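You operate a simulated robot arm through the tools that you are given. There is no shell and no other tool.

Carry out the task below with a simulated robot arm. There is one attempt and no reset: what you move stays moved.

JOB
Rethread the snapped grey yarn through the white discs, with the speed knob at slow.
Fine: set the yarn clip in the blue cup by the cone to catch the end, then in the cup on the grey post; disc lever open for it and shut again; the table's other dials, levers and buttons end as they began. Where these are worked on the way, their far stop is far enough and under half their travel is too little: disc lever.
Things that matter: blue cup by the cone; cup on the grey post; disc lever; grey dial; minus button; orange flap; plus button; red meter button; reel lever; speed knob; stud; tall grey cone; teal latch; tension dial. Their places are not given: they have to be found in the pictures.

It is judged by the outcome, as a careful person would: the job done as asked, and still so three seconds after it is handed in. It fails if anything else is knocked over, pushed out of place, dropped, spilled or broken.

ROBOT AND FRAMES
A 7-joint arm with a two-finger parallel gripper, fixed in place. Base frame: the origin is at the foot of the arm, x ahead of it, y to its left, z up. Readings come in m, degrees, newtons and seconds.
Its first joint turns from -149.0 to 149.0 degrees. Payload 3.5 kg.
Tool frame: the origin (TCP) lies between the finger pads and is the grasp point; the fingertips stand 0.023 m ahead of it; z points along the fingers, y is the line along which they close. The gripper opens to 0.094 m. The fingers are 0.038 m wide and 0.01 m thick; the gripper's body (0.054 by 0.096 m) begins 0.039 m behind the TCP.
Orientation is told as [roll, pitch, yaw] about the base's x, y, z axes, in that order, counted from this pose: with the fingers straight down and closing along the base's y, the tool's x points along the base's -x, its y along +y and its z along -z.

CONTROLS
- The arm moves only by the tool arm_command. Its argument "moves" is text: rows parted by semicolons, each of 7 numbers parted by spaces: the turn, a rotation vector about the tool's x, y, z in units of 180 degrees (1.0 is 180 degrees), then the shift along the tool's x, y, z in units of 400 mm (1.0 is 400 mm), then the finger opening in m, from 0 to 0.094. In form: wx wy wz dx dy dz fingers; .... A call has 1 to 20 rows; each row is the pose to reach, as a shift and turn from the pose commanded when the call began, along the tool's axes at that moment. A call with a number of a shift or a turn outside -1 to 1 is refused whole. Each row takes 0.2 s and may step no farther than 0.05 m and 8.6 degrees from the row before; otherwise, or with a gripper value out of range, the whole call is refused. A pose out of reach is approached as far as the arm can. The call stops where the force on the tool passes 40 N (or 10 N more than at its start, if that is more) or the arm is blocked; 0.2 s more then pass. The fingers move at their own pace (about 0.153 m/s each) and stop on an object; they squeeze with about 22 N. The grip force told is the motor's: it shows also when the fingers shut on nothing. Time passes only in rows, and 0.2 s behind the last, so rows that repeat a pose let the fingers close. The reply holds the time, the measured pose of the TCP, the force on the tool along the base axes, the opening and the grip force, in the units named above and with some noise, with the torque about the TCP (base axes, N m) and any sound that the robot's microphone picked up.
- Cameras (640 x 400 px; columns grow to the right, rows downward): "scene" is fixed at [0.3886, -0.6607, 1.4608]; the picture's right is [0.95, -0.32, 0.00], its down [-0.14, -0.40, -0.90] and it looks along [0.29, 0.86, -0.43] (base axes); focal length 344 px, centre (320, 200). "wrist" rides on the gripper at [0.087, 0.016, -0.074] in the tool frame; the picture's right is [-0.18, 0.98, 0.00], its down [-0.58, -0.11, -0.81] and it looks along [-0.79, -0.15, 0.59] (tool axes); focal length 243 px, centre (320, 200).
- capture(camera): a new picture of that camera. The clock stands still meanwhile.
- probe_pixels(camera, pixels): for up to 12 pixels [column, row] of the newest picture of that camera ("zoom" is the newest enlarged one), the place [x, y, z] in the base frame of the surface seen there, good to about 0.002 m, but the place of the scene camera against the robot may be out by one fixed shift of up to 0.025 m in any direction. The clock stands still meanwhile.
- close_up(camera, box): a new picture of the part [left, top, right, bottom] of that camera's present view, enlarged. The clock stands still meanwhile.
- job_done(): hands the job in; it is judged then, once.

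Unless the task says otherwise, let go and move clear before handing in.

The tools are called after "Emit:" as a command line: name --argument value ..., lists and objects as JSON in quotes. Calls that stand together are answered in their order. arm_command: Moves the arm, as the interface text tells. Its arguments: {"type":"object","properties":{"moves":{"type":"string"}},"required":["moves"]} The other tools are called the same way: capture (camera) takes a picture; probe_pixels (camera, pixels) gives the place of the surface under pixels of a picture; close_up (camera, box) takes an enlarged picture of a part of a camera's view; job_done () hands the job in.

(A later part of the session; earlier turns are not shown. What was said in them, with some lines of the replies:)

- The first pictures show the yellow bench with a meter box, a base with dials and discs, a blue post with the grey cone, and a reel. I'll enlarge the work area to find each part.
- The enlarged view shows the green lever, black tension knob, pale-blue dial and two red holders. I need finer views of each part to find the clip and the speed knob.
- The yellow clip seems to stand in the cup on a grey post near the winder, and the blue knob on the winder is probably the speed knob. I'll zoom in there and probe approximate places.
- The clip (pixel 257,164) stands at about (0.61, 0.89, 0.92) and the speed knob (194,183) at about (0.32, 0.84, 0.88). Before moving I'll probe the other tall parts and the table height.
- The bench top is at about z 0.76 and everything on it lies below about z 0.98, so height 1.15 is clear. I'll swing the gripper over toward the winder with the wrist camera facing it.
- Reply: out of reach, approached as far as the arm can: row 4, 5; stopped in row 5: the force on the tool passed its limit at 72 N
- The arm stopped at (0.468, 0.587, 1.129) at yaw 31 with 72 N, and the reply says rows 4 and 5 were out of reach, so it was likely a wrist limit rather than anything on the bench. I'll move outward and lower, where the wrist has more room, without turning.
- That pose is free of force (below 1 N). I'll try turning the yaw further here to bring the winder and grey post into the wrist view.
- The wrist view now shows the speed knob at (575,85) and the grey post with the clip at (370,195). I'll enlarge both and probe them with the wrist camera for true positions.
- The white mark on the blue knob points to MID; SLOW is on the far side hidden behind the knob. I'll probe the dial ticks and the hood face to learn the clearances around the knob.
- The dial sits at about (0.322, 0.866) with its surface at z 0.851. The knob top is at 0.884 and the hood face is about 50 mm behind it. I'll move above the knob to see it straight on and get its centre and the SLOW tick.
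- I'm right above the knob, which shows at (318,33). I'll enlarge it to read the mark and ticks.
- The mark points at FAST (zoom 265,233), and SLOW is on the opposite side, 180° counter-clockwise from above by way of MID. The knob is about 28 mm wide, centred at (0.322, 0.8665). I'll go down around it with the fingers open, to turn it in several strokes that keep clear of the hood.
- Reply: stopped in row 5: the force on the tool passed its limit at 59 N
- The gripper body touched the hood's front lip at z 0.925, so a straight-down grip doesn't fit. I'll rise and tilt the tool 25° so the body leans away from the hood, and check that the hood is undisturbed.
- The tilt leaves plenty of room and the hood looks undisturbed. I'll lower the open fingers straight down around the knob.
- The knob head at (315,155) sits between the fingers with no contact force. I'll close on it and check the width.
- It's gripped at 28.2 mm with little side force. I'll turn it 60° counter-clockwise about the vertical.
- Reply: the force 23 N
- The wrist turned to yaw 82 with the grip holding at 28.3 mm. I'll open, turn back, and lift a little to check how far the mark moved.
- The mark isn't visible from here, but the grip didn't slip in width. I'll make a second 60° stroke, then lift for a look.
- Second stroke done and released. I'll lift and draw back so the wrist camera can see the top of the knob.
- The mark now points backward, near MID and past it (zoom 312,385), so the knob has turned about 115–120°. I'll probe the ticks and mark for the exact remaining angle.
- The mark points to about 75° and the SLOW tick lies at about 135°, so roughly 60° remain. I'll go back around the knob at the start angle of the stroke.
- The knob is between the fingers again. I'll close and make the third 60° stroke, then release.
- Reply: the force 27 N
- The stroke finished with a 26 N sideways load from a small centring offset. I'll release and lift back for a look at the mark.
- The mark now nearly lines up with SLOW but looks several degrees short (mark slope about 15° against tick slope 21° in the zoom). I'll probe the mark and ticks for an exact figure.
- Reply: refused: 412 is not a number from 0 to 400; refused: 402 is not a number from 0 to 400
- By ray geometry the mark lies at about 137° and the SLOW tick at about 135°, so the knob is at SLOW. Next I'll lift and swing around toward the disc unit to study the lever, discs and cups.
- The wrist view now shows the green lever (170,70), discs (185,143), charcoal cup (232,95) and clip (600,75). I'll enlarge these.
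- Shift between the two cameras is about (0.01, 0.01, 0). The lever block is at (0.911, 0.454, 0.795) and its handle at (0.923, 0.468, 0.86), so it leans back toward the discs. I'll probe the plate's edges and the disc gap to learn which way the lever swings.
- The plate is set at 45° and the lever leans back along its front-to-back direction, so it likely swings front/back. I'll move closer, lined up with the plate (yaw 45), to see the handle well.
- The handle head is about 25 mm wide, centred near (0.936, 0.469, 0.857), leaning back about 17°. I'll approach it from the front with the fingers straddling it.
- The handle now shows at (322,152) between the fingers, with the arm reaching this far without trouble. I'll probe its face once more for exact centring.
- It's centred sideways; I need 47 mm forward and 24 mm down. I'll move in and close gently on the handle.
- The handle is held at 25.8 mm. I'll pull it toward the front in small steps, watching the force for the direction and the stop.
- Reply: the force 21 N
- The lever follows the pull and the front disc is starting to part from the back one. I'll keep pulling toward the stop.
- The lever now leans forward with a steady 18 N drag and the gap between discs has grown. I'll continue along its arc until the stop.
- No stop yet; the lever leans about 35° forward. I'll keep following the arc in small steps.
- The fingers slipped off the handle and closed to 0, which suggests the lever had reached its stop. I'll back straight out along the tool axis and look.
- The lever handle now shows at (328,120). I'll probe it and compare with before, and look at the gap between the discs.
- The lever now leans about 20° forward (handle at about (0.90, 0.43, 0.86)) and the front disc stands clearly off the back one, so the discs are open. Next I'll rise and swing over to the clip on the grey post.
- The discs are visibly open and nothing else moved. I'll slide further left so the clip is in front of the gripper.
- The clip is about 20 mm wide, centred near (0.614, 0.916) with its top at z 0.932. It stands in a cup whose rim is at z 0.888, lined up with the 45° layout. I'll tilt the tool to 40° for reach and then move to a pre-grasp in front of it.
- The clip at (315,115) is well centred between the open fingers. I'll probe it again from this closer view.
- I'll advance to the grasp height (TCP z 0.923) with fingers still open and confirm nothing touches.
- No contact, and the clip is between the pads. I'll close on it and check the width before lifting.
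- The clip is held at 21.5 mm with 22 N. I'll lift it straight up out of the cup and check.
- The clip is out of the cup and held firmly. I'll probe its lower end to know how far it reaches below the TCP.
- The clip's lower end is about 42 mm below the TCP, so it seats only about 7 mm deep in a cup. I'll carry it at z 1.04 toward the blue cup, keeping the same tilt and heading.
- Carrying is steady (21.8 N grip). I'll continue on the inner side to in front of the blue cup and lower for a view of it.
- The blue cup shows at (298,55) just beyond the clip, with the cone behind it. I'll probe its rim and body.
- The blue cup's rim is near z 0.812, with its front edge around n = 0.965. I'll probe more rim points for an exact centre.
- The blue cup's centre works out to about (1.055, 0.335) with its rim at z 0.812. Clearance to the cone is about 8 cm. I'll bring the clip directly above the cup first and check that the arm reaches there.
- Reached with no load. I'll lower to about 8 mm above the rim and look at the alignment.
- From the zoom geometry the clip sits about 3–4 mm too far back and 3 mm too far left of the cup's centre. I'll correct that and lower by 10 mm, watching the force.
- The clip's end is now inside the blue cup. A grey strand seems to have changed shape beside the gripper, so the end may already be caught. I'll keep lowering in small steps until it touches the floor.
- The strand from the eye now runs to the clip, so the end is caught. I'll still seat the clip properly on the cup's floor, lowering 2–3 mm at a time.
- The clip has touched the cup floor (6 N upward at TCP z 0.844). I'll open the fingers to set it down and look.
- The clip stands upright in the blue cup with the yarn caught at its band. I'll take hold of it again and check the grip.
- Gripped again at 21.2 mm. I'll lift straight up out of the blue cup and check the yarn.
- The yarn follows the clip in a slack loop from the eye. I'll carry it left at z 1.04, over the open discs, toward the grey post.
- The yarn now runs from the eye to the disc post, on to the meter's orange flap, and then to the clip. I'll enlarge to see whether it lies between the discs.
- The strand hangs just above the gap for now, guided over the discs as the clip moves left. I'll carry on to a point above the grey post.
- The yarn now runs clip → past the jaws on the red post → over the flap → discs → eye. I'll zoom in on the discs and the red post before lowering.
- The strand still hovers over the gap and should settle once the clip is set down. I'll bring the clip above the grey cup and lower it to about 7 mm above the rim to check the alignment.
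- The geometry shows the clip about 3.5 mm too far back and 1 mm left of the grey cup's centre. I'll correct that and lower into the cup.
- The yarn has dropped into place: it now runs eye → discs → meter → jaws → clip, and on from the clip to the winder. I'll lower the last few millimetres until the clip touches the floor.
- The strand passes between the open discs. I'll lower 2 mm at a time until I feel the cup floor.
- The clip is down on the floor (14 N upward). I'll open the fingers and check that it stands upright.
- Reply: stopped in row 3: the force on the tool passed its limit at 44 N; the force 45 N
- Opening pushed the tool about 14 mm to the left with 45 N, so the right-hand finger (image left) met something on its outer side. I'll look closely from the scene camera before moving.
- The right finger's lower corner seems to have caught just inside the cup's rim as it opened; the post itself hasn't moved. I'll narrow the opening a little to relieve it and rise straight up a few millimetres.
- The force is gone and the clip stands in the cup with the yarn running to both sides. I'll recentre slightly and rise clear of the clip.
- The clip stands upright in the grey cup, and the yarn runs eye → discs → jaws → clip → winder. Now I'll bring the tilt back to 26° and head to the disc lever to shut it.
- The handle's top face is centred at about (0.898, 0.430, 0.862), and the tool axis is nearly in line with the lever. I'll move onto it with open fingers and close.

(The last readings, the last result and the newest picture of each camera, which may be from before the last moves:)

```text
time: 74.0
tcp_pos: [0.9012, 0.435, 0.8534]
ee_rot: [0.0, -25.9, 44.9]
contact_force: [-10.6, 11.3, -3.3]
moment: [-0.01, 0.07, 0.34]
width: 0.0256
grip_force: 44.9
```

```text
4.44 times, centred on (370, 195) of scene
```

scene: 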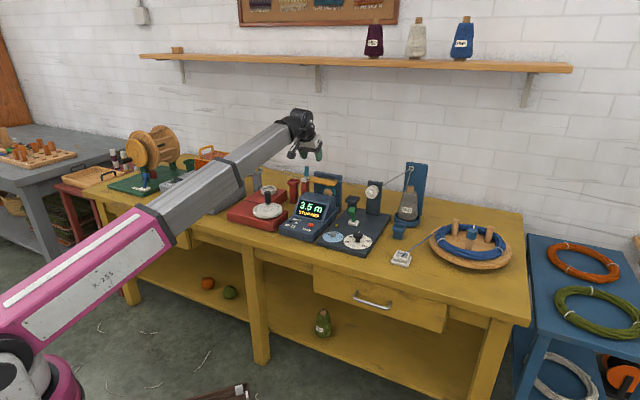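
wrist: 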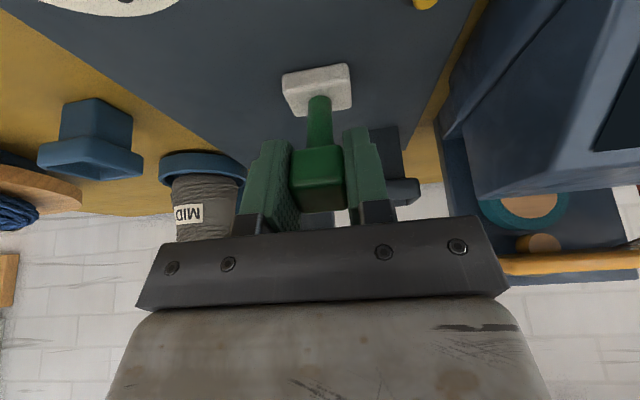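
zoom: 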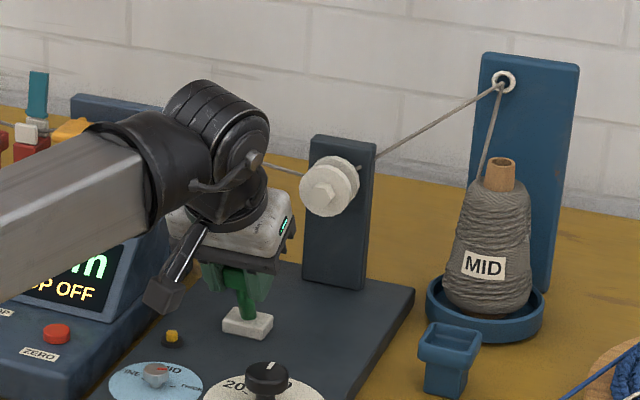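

The handle is held at 25.6 mm. I'll push it back along its arc toward the discs, easing the small sideways load as I go.

Emit:
arm_command --moves "0 0 0 -0.0252 0.005 0.0053 0; 0 0 0 -0.0493 0.0075 0.0128 0; 0 0 0 -0.0721 0.0075 0.0233 0; 0 0 0 -0.0933 0.0075 0.0369 0; 0 0 0 -0.0933 0.0075 0.0369 0"

Emit:
close_up --camera "scene" --box '[310, 150, 430, 240]'

```text
time: 75.2
tcp_pos: [0.9286, 0.4626, 0.8574]
ee_rot: [-0.1, -26.0, 44.8]
contact_force: [0.5, -23.0, 12.8]
moment: [-0.61, 1.0, 0.87]
width: 0.0258
grip_force: 44.9
```

```text
4.44 times, centred on (370, 195) of scene
```

zoom: 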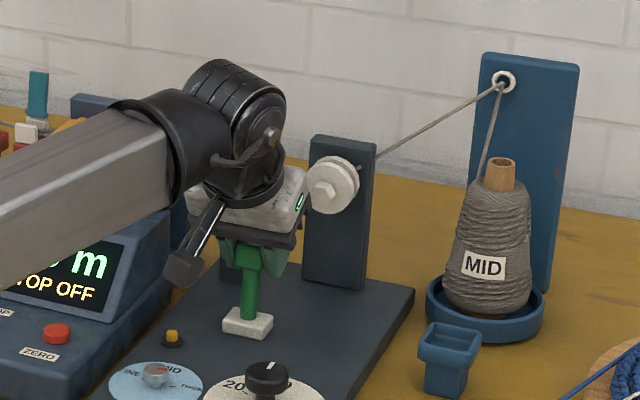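

The lever has come 39 mm back. I'll push the remaining distance to its original stop.

Emit:
arm_command --moves "0 0 0 -0.0135 -0.005 0.0066 0; 0 0 0 -0.0259 -0.006 0.0154 0; 0 0 0 -0.0338 -0.006 0.022 0; 0 0 0 -0.0338 -0.006 0.022 0"

Emit:
close_up --camera "scene" --box '[310, 150, 430, 240]'

Emit:
capture --camera "wrist"

```text
time: 76.2
tcp_pos: [0.9404, 0.4725, 0.8545]
ee_rot: [0.0, -25.7, 44.9]
contact_force: [-9.6, -20.3, -5.9]
moment: [-0.92, 0.67, 0.23]
width: 0.0253
grip_force: 44.5
```

```text
4.44 times, centred on (370, 195) of scene
```

zoom: 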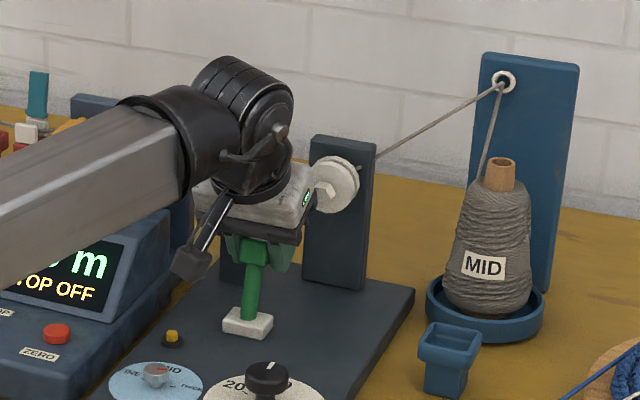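

```text
taken
```

wrist: 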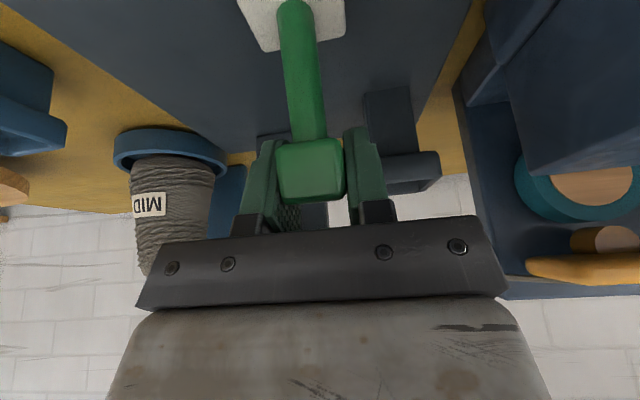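

The lever leans back again as at the start and the discs have closed up. I'll nudge 4 mm further to be sure it is at its stop.

Emit:
arm_command --moves "0 0 0 -0.0045 0 0.0028 0; 0 0 0 -0.009 0 0.0056 0; 0 0 0 -0.009 0 0.0056 0"

Emit:
close_up --camera "scene" --box '[345, 165, 405, 210]'

```text
time: 77.0
tcp_pos: [0.944, 0.4759, 0.8546]
ee_rot: [0.0, -25.8, 44.8]
contact_force: [-13.1, -17.7, -6.2]
moment: [-1.01, 0.6, 0.26]
width: 0.0258
grip_force: 44.9
```

```text
8.89 times, centred on (375, 188) of scene
```

zoom: 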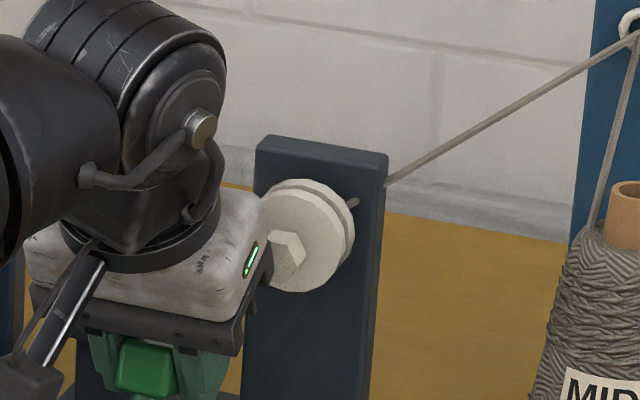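

The discs are closed on the yarn. I'll let go of the handle, back out along the tool axis, and compare the lever with its starting pose.

Emit:
arm_command --moves "0 0 0 0 0 0 0.055; 0 0 0 0 0 0 0.055; 0 0 0 0.02 0 -0.08 0.055; 0 0 0 0.05 0 -0.17 0.055; 0 0 0 0.08 0 -0.27 0.055; 0 0 0 0.08 0 -0.27 0.055"

Emit:
capture --camera "wrist"

Emit:
close_up --camera "scene" --box '[310, 150, 430, 240]'

```text
time: 78.4
tcp_pos: [0.8889, 0.4225, 0.9384]
ee_rot: [0.0, -25.9, 44.8]
contact_force: [1.2, 0.6, -0.4]
moment: [0.0, -0.05, -0.02]
width: 0.0551
grip_force: 0.0
```

```text
taken
```

wrist: 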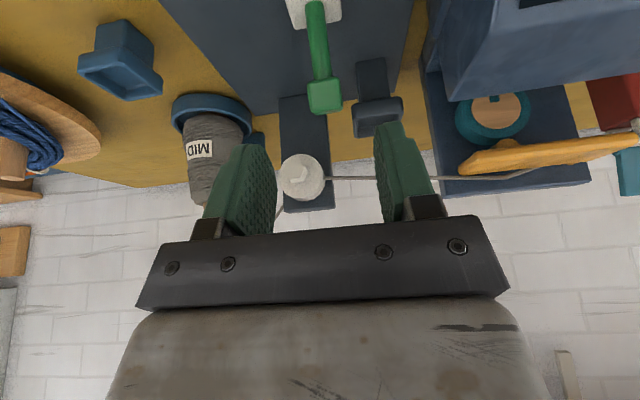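

```text
4.44 times, centred on (370, 195) of scene
```

zoom: 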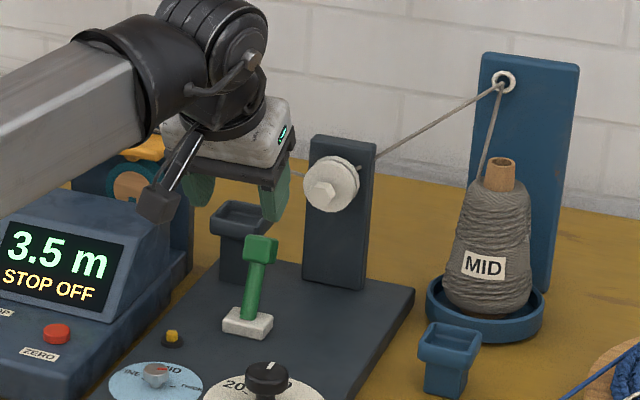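

Emit:
probe_pixels --camera "wrist" --pixels '[[324, 95], [313, 97], [337, 93], [323, 85], [325, 108], [318, 45], [321, 70]]'

Emit:
close_up --camera "wrist" --box '[260, 60, 400, 220]'

Emit:
probe_pixels --camera "scene" --pixels '[[353, 203], [354, 205], [353, 217], [341, 222]]'

```text
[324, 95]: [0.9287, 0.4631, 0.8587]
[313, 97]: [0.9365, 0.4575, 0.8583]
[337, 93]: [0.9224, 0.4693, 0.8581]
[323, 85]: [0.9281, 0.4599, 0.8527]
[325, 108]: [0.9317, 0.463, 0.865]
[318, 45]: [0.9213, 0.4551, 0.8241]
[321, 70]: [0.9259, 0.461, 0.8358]
```

```text
2.50 times, centred on (330, 140) of wrist
```

zoom: 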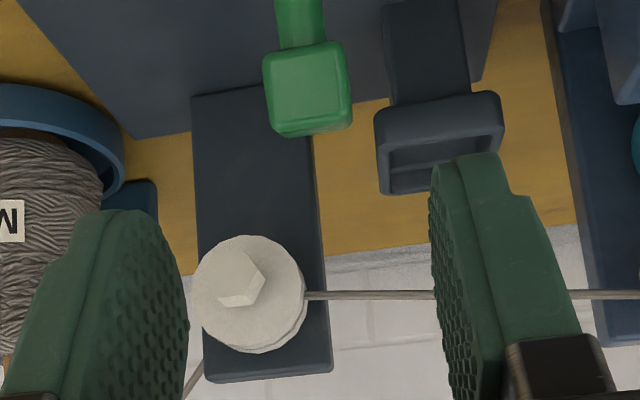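

```text
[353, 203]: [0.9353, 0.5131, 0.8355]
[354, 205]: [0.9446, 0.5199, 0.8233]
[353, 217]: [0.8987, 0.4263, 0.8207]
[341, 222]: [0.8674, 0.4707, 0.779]
```

The handle is back at its starting place ((0.929, 0.463, 0.859) now, against (0.927, 0.462, 0.857) before), and the yarn passes between the shut discs. I'll move the arm clear to the right and inspect everything.

Emit:
arm_command --moves "0 0 0 -0.0437 0 -0.09 0.055; 0 0 0 0.0126 -0.0533 -0.1412 0.055; 0 0 0 0.069 -0.1066 -0.1923 0.055; 0 0 0 0.1253 -0.1599 -0.2435 0.055; 0 0 0 0.1817 -0.2131 -0.2947 0.055; 0 0 0 0.238 -0.2664 -0.3459 0.055; 0 0 0 0.2944 -0.3197 -0.397 0.055; 0 0 0 0.3507 -0.373 -0.4482 0.055; 0 0 0 0.3507 -0.373 -0.4482 0.055"

Emit:
capture --camera "scene"

Emit:
close_up --camera "scene" --box '[165, 165, 245, 215]'

Emit:
close_up --camera "scene" --box '[270, 150, 450, 270]'

Emit:
close_up --camera "scene" --box '[150, 130, 310, 235]'

```text
time: 80.4
tcp_pos: [0.8488, 0.1713, 1.0372]
ee_rot: [0.1, -26.0, 44.8]
contact_force: [-0.3, 0.4, -0.5]
moment: [0.0, -0.03, 0.0]
width: 0.0549
grip_force: 0.0
```

```text
taken
```

scene: 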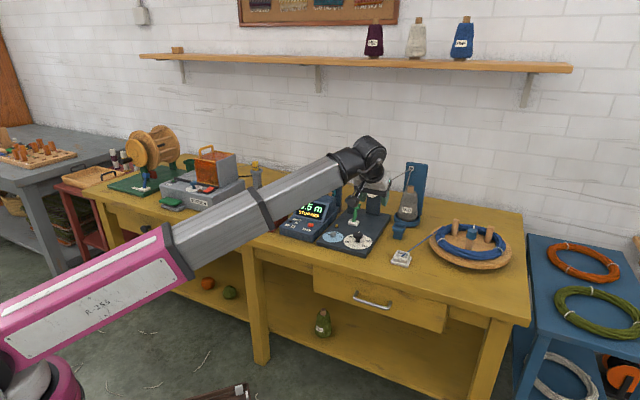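

```text
8.00 times, centred on (205, 190) of scene
```

zoom: 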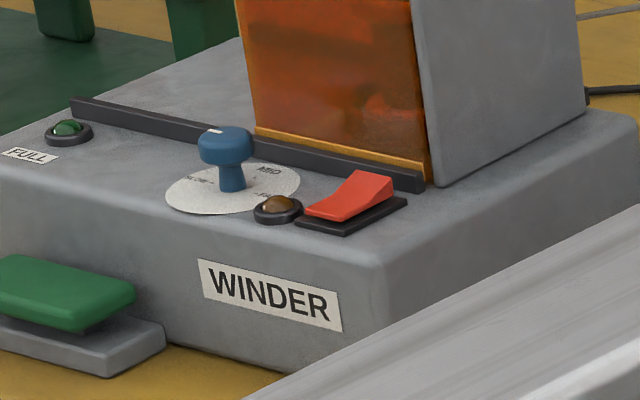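

```text
3.33 times, centred on (360, 210) of scene
```

zoom: 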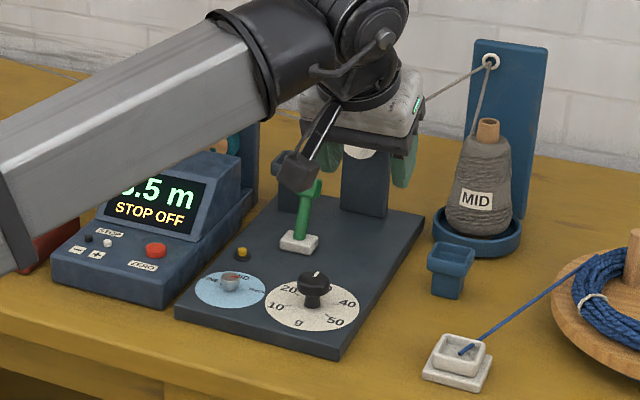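

```text
3.81 times, centred on (230, 182) of scene
```

zoom: 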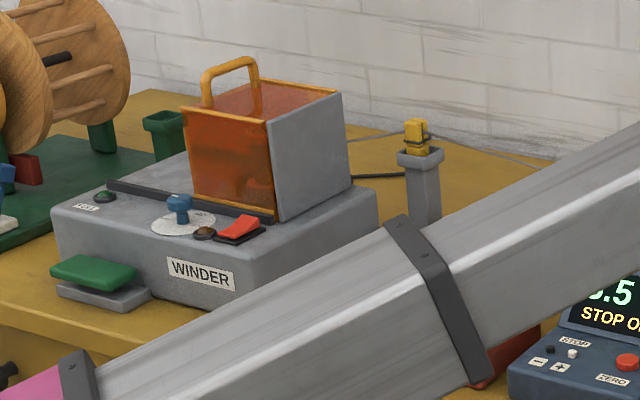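

The rocker, meter (3.5 m, STOP OFF), dials, reel and hood look as they did at the start, and the clip stands with the yarn through it. To be certain the speed knob is exactly at SLOW, I'll return for a view from straight above.

Emit:
arm_command --moves "0 0 0 -0.0555 0.0829 0.0179 0.055; 0 0 0 -0.1111 0.1659 0.0359 0.055; 0 0 0 -0.1666 0.2488 0.0538 0.055; 0 0 0 -0.2222 0.3317 0.0718 0.055; 0 0 0 -0.2777 0.4146 0.0897 0.055; 0 0 0 -0.3333 0.4976 0.1077 0.055; 0 0 0 -0.3888 0.5805 0.1256 0.055; 0 0 0 -0.3888 0.5805 0.1256 0.055"

Emit:
arm_command --moves "0 0 0 -0.0065 0.0985 0.0032 0.055; 0 0 0 -0.013 0.197 0.0063 0.055; 0 0 0 -0.0195 0.2955 0.0095 0.055; 0 0 0 -0.0261 0.394 0.0127 0.055; 0 0 0 -0.0326 0.4925 0.0159 0.055; 0 0 0 -0.0391 0.591 0.019 0.055; 0 0 0 -0.0456 0.6895 0.0222 0.055; 0 0 0 -0.0456 0.6895 0.0222 0.055"

Emit:
arm_command --moves "0 0 0 0.0207 0.0883 -0.0101 0.055; 0 0 0 0.0414 0.1766 -0.0202 0.055; 0 0 0 0.0621 0.2649 -0.0303 0.055; 0 0 0 0.0829 0.3531 -0.0404 0.055; 0 0 0 0.1036 0.4414 -0.0505 0.055; 0 0 0 0.1243 0.5297 -0.0606 0.055; 0 0 0 0.145 0.618 -0.0707 0.055; 0 0 0 0.145 0.618 -0.0707 0.055"

```text
time: 82.2
tcp_pos: [0.7999, 0.4529, 1.0586]
ee_rot: [-0.1, -26.0, 44.9]
contact_force: [0.2, -0.1, -0.4]
moment: [0.0, -0.02, -0.01]
width: 0.0552
grip_force: 0.0
```

```text
time: 84.0
tcp_pos: [0.6203, 0.6631, 1.0609]
ee_rot: [-0.1, -25.9, 44.8]
contact_force: [0.5, 0.3, -0.2]
moment: [0.02, -0.03, -0.03]
width: 0.0549
grip_force: 0.0
```

```text
time: 85.8
tcp_pos: [0.4001, 0.7911, 1.0601]
ee_rot: [-0.1, -26.0, 44.8]
contact_force: [-0.2, 0.2, 0.7]
moment: [-0.02, -0.02, 0.02]
width: 0.055
grip_force: 0.1
```

Emit:
arm_command --moves "0 0.036 0 0 0 0 0.055; 0 0.072 0 0 0 0 0.055; 0 0.108 0 0 0 0 0.055; 0 0.1444 0 0 0 0 0.055; 0 0.1444 0 0 0 0 0.055"

```text
time: 87.0
tcp_pos: [0.4005, 0.7917, 1.0586]
ee_rot: [0.0, 0.2, 44.8]
contact_force: [0.8, 0.3, 0.2]
moment: [0.0, -0.01, 0.0]
width: 0.0549
grip_force: 0.0
```

Emit:
arm_command --moves "0 0 0 0.0024 0.0904 0.005 0.055; 0 0 0 0.0049 0.1807 0.01 0.055; 0 0 0 0.0073 0.2711 0.015 0.055; 0 0 0 0.0073 0.2711 0.015 0.055"

Emit:
capture --camera "wrist"

Emit:
close_up --camera "wrist" --box '[270, 0, 370, 65]'

```text
time: 88.0
tcp_pos: [0.3228, 0.8663, 1.0526]
ee_rot: [-0.1, 0.0, 44.7]
contact_force: [-0.9, 0.7, -0.2]
moment: [0.03, 0.0, -0.03]
width: 0.055
grip_force: 0.0
```

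```text
taken
```

wrist: 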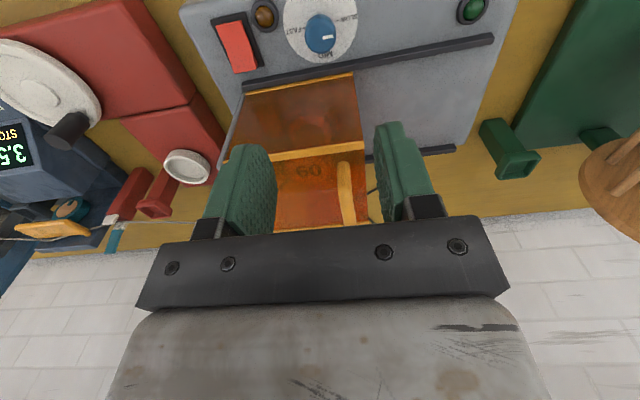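

```text
6.15 times, centred on (320, 32) of wrist
```

zoom: 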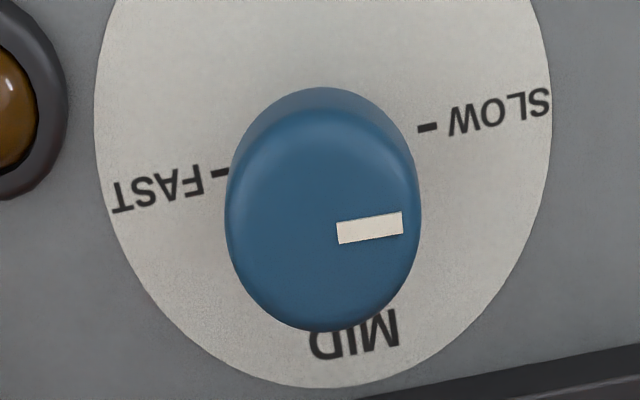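

The mark's slope (−9°) matches the SLOW tick line (−12°) just as closely as it matched FAST at the start, so the knob is at SLOW. I'll move the arm clear and take a last look at everything.

Emit:
arm_command --moves "0 0 0 0.0093 -0.0993 0 0.055; 0 0 0 0.0186 -0.1986 0 0.055; 0 0 0 0.0279 -0.2979 0 0.055; 0 0 0 0.0373 -0.3971 0 0.055; 0 0 0 0.0466 -0.4964 0 0.055; 0 0 0 0.0559 -0.5957 0 0.055; 0 0 0 0.0652 -0.695 0 0.055; 0 0 0 0.0652 -0.695 0 0.055"

Emit:
capture --camera "scene"

Emit:
close_up --camera "scene" --box '[225, 145, 425, 260]'

Emit:
close_up --camera "scene" --box '[345, 165, 405, 210]'

Emit:
close_up --camera "scene" --box '[315, 200, 387, 250]'

Emit:
close_up --camera "scene" --box '[240, 150, 280, 195]'

```text
time: 89.8
tcp_pos: [0.499, 0.6506, 1.0539]
ee_rot: [-0.2, 0.1, 44.8]
contact_force: [0.3, 0.0, -0.6]
moment: [0.0, -0.02, 0.03]
width: 0.0549
grip_force: 0.0
```

```text
taken
```

scene: 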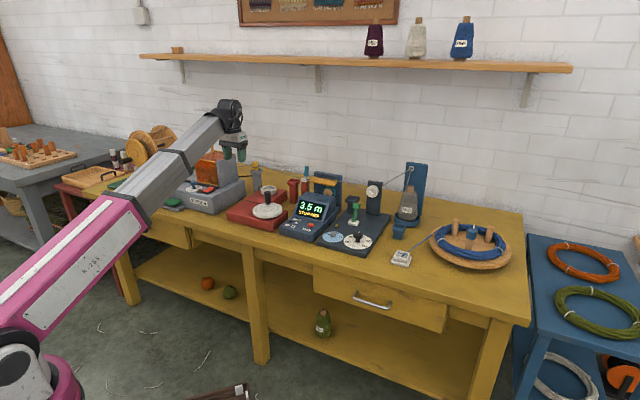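

```text
3.20 times, centred on (325, 202) of scene
```

zoom: 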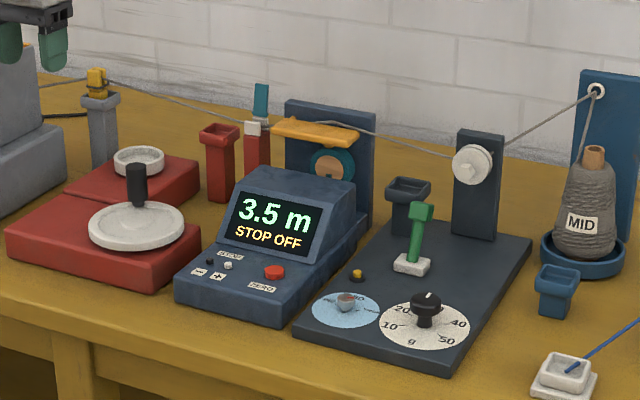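

```text
8.89 times, centred on (375, 188) of scene
```

zoom: 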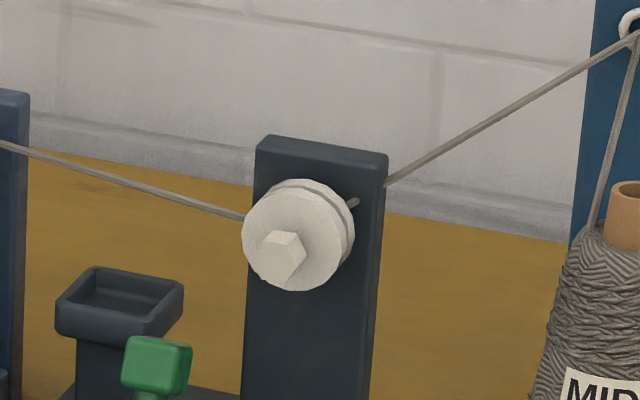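

```text
8.00 times, centred on (351, 225) of scene
```

zoom: 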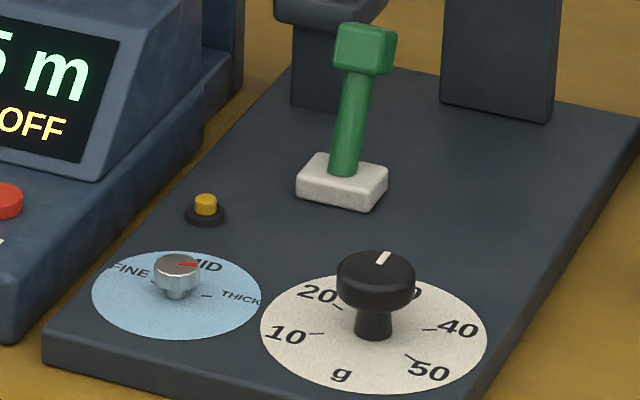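

```text
8.89 times, centred on (260, 172) of scene
```

zoom: 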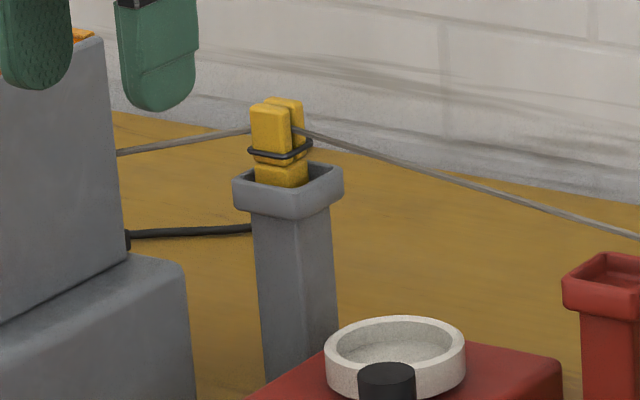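

The last pictures show the whole job in place:
- **Yarn:** it runs from the eye, between the shut discs, to the clip standing in the grey post's cup.
- **Lever and dials:** the green lever, dials, stud and meter match their starting pictures.
- **Speed knob:** it is at SLOW.
- **Arm:** it is clear of everything and holds nothing.

I'm handing the job in.

Emit:
job_done

```text
The job is handed in.
```

The grey yarn is threaded through the white discs again, the speed knob is at SLOW, and I've handed the job in.

- **Speed knob:** I turned it from FAST, past MID, to SLOW. Seen from straight above, the mark lines up with the SLOW tick to within a few degrees.
- **Yarn clip:** I set it in the blue cup by the cone, where it caught the yarn end, then in the cup on the grey post. It stands upright there. The yarn now runs from the cone through the discs to the clip, and on to the winder. On the way it lies over the closed orange flap, since the job only asked for the discs.
- **Disc lever:** I pulled it open until it would go no further, then shut it again once the yarn was through. The handle is back within about 2 mm of where it started.
- **Everything else:** the other dials, the meter (3.5 m, STOP OFF), stud, flap and latch look the same as in the starting pictures.

The gripper touched things it shouldn't have twice. It touched the winder hood's lip while I was lining up on the speed knob, and later a finger pressed the grey cup's rim (about 45 N) as I released the clip. In the pictures afterwards, neither had moved.
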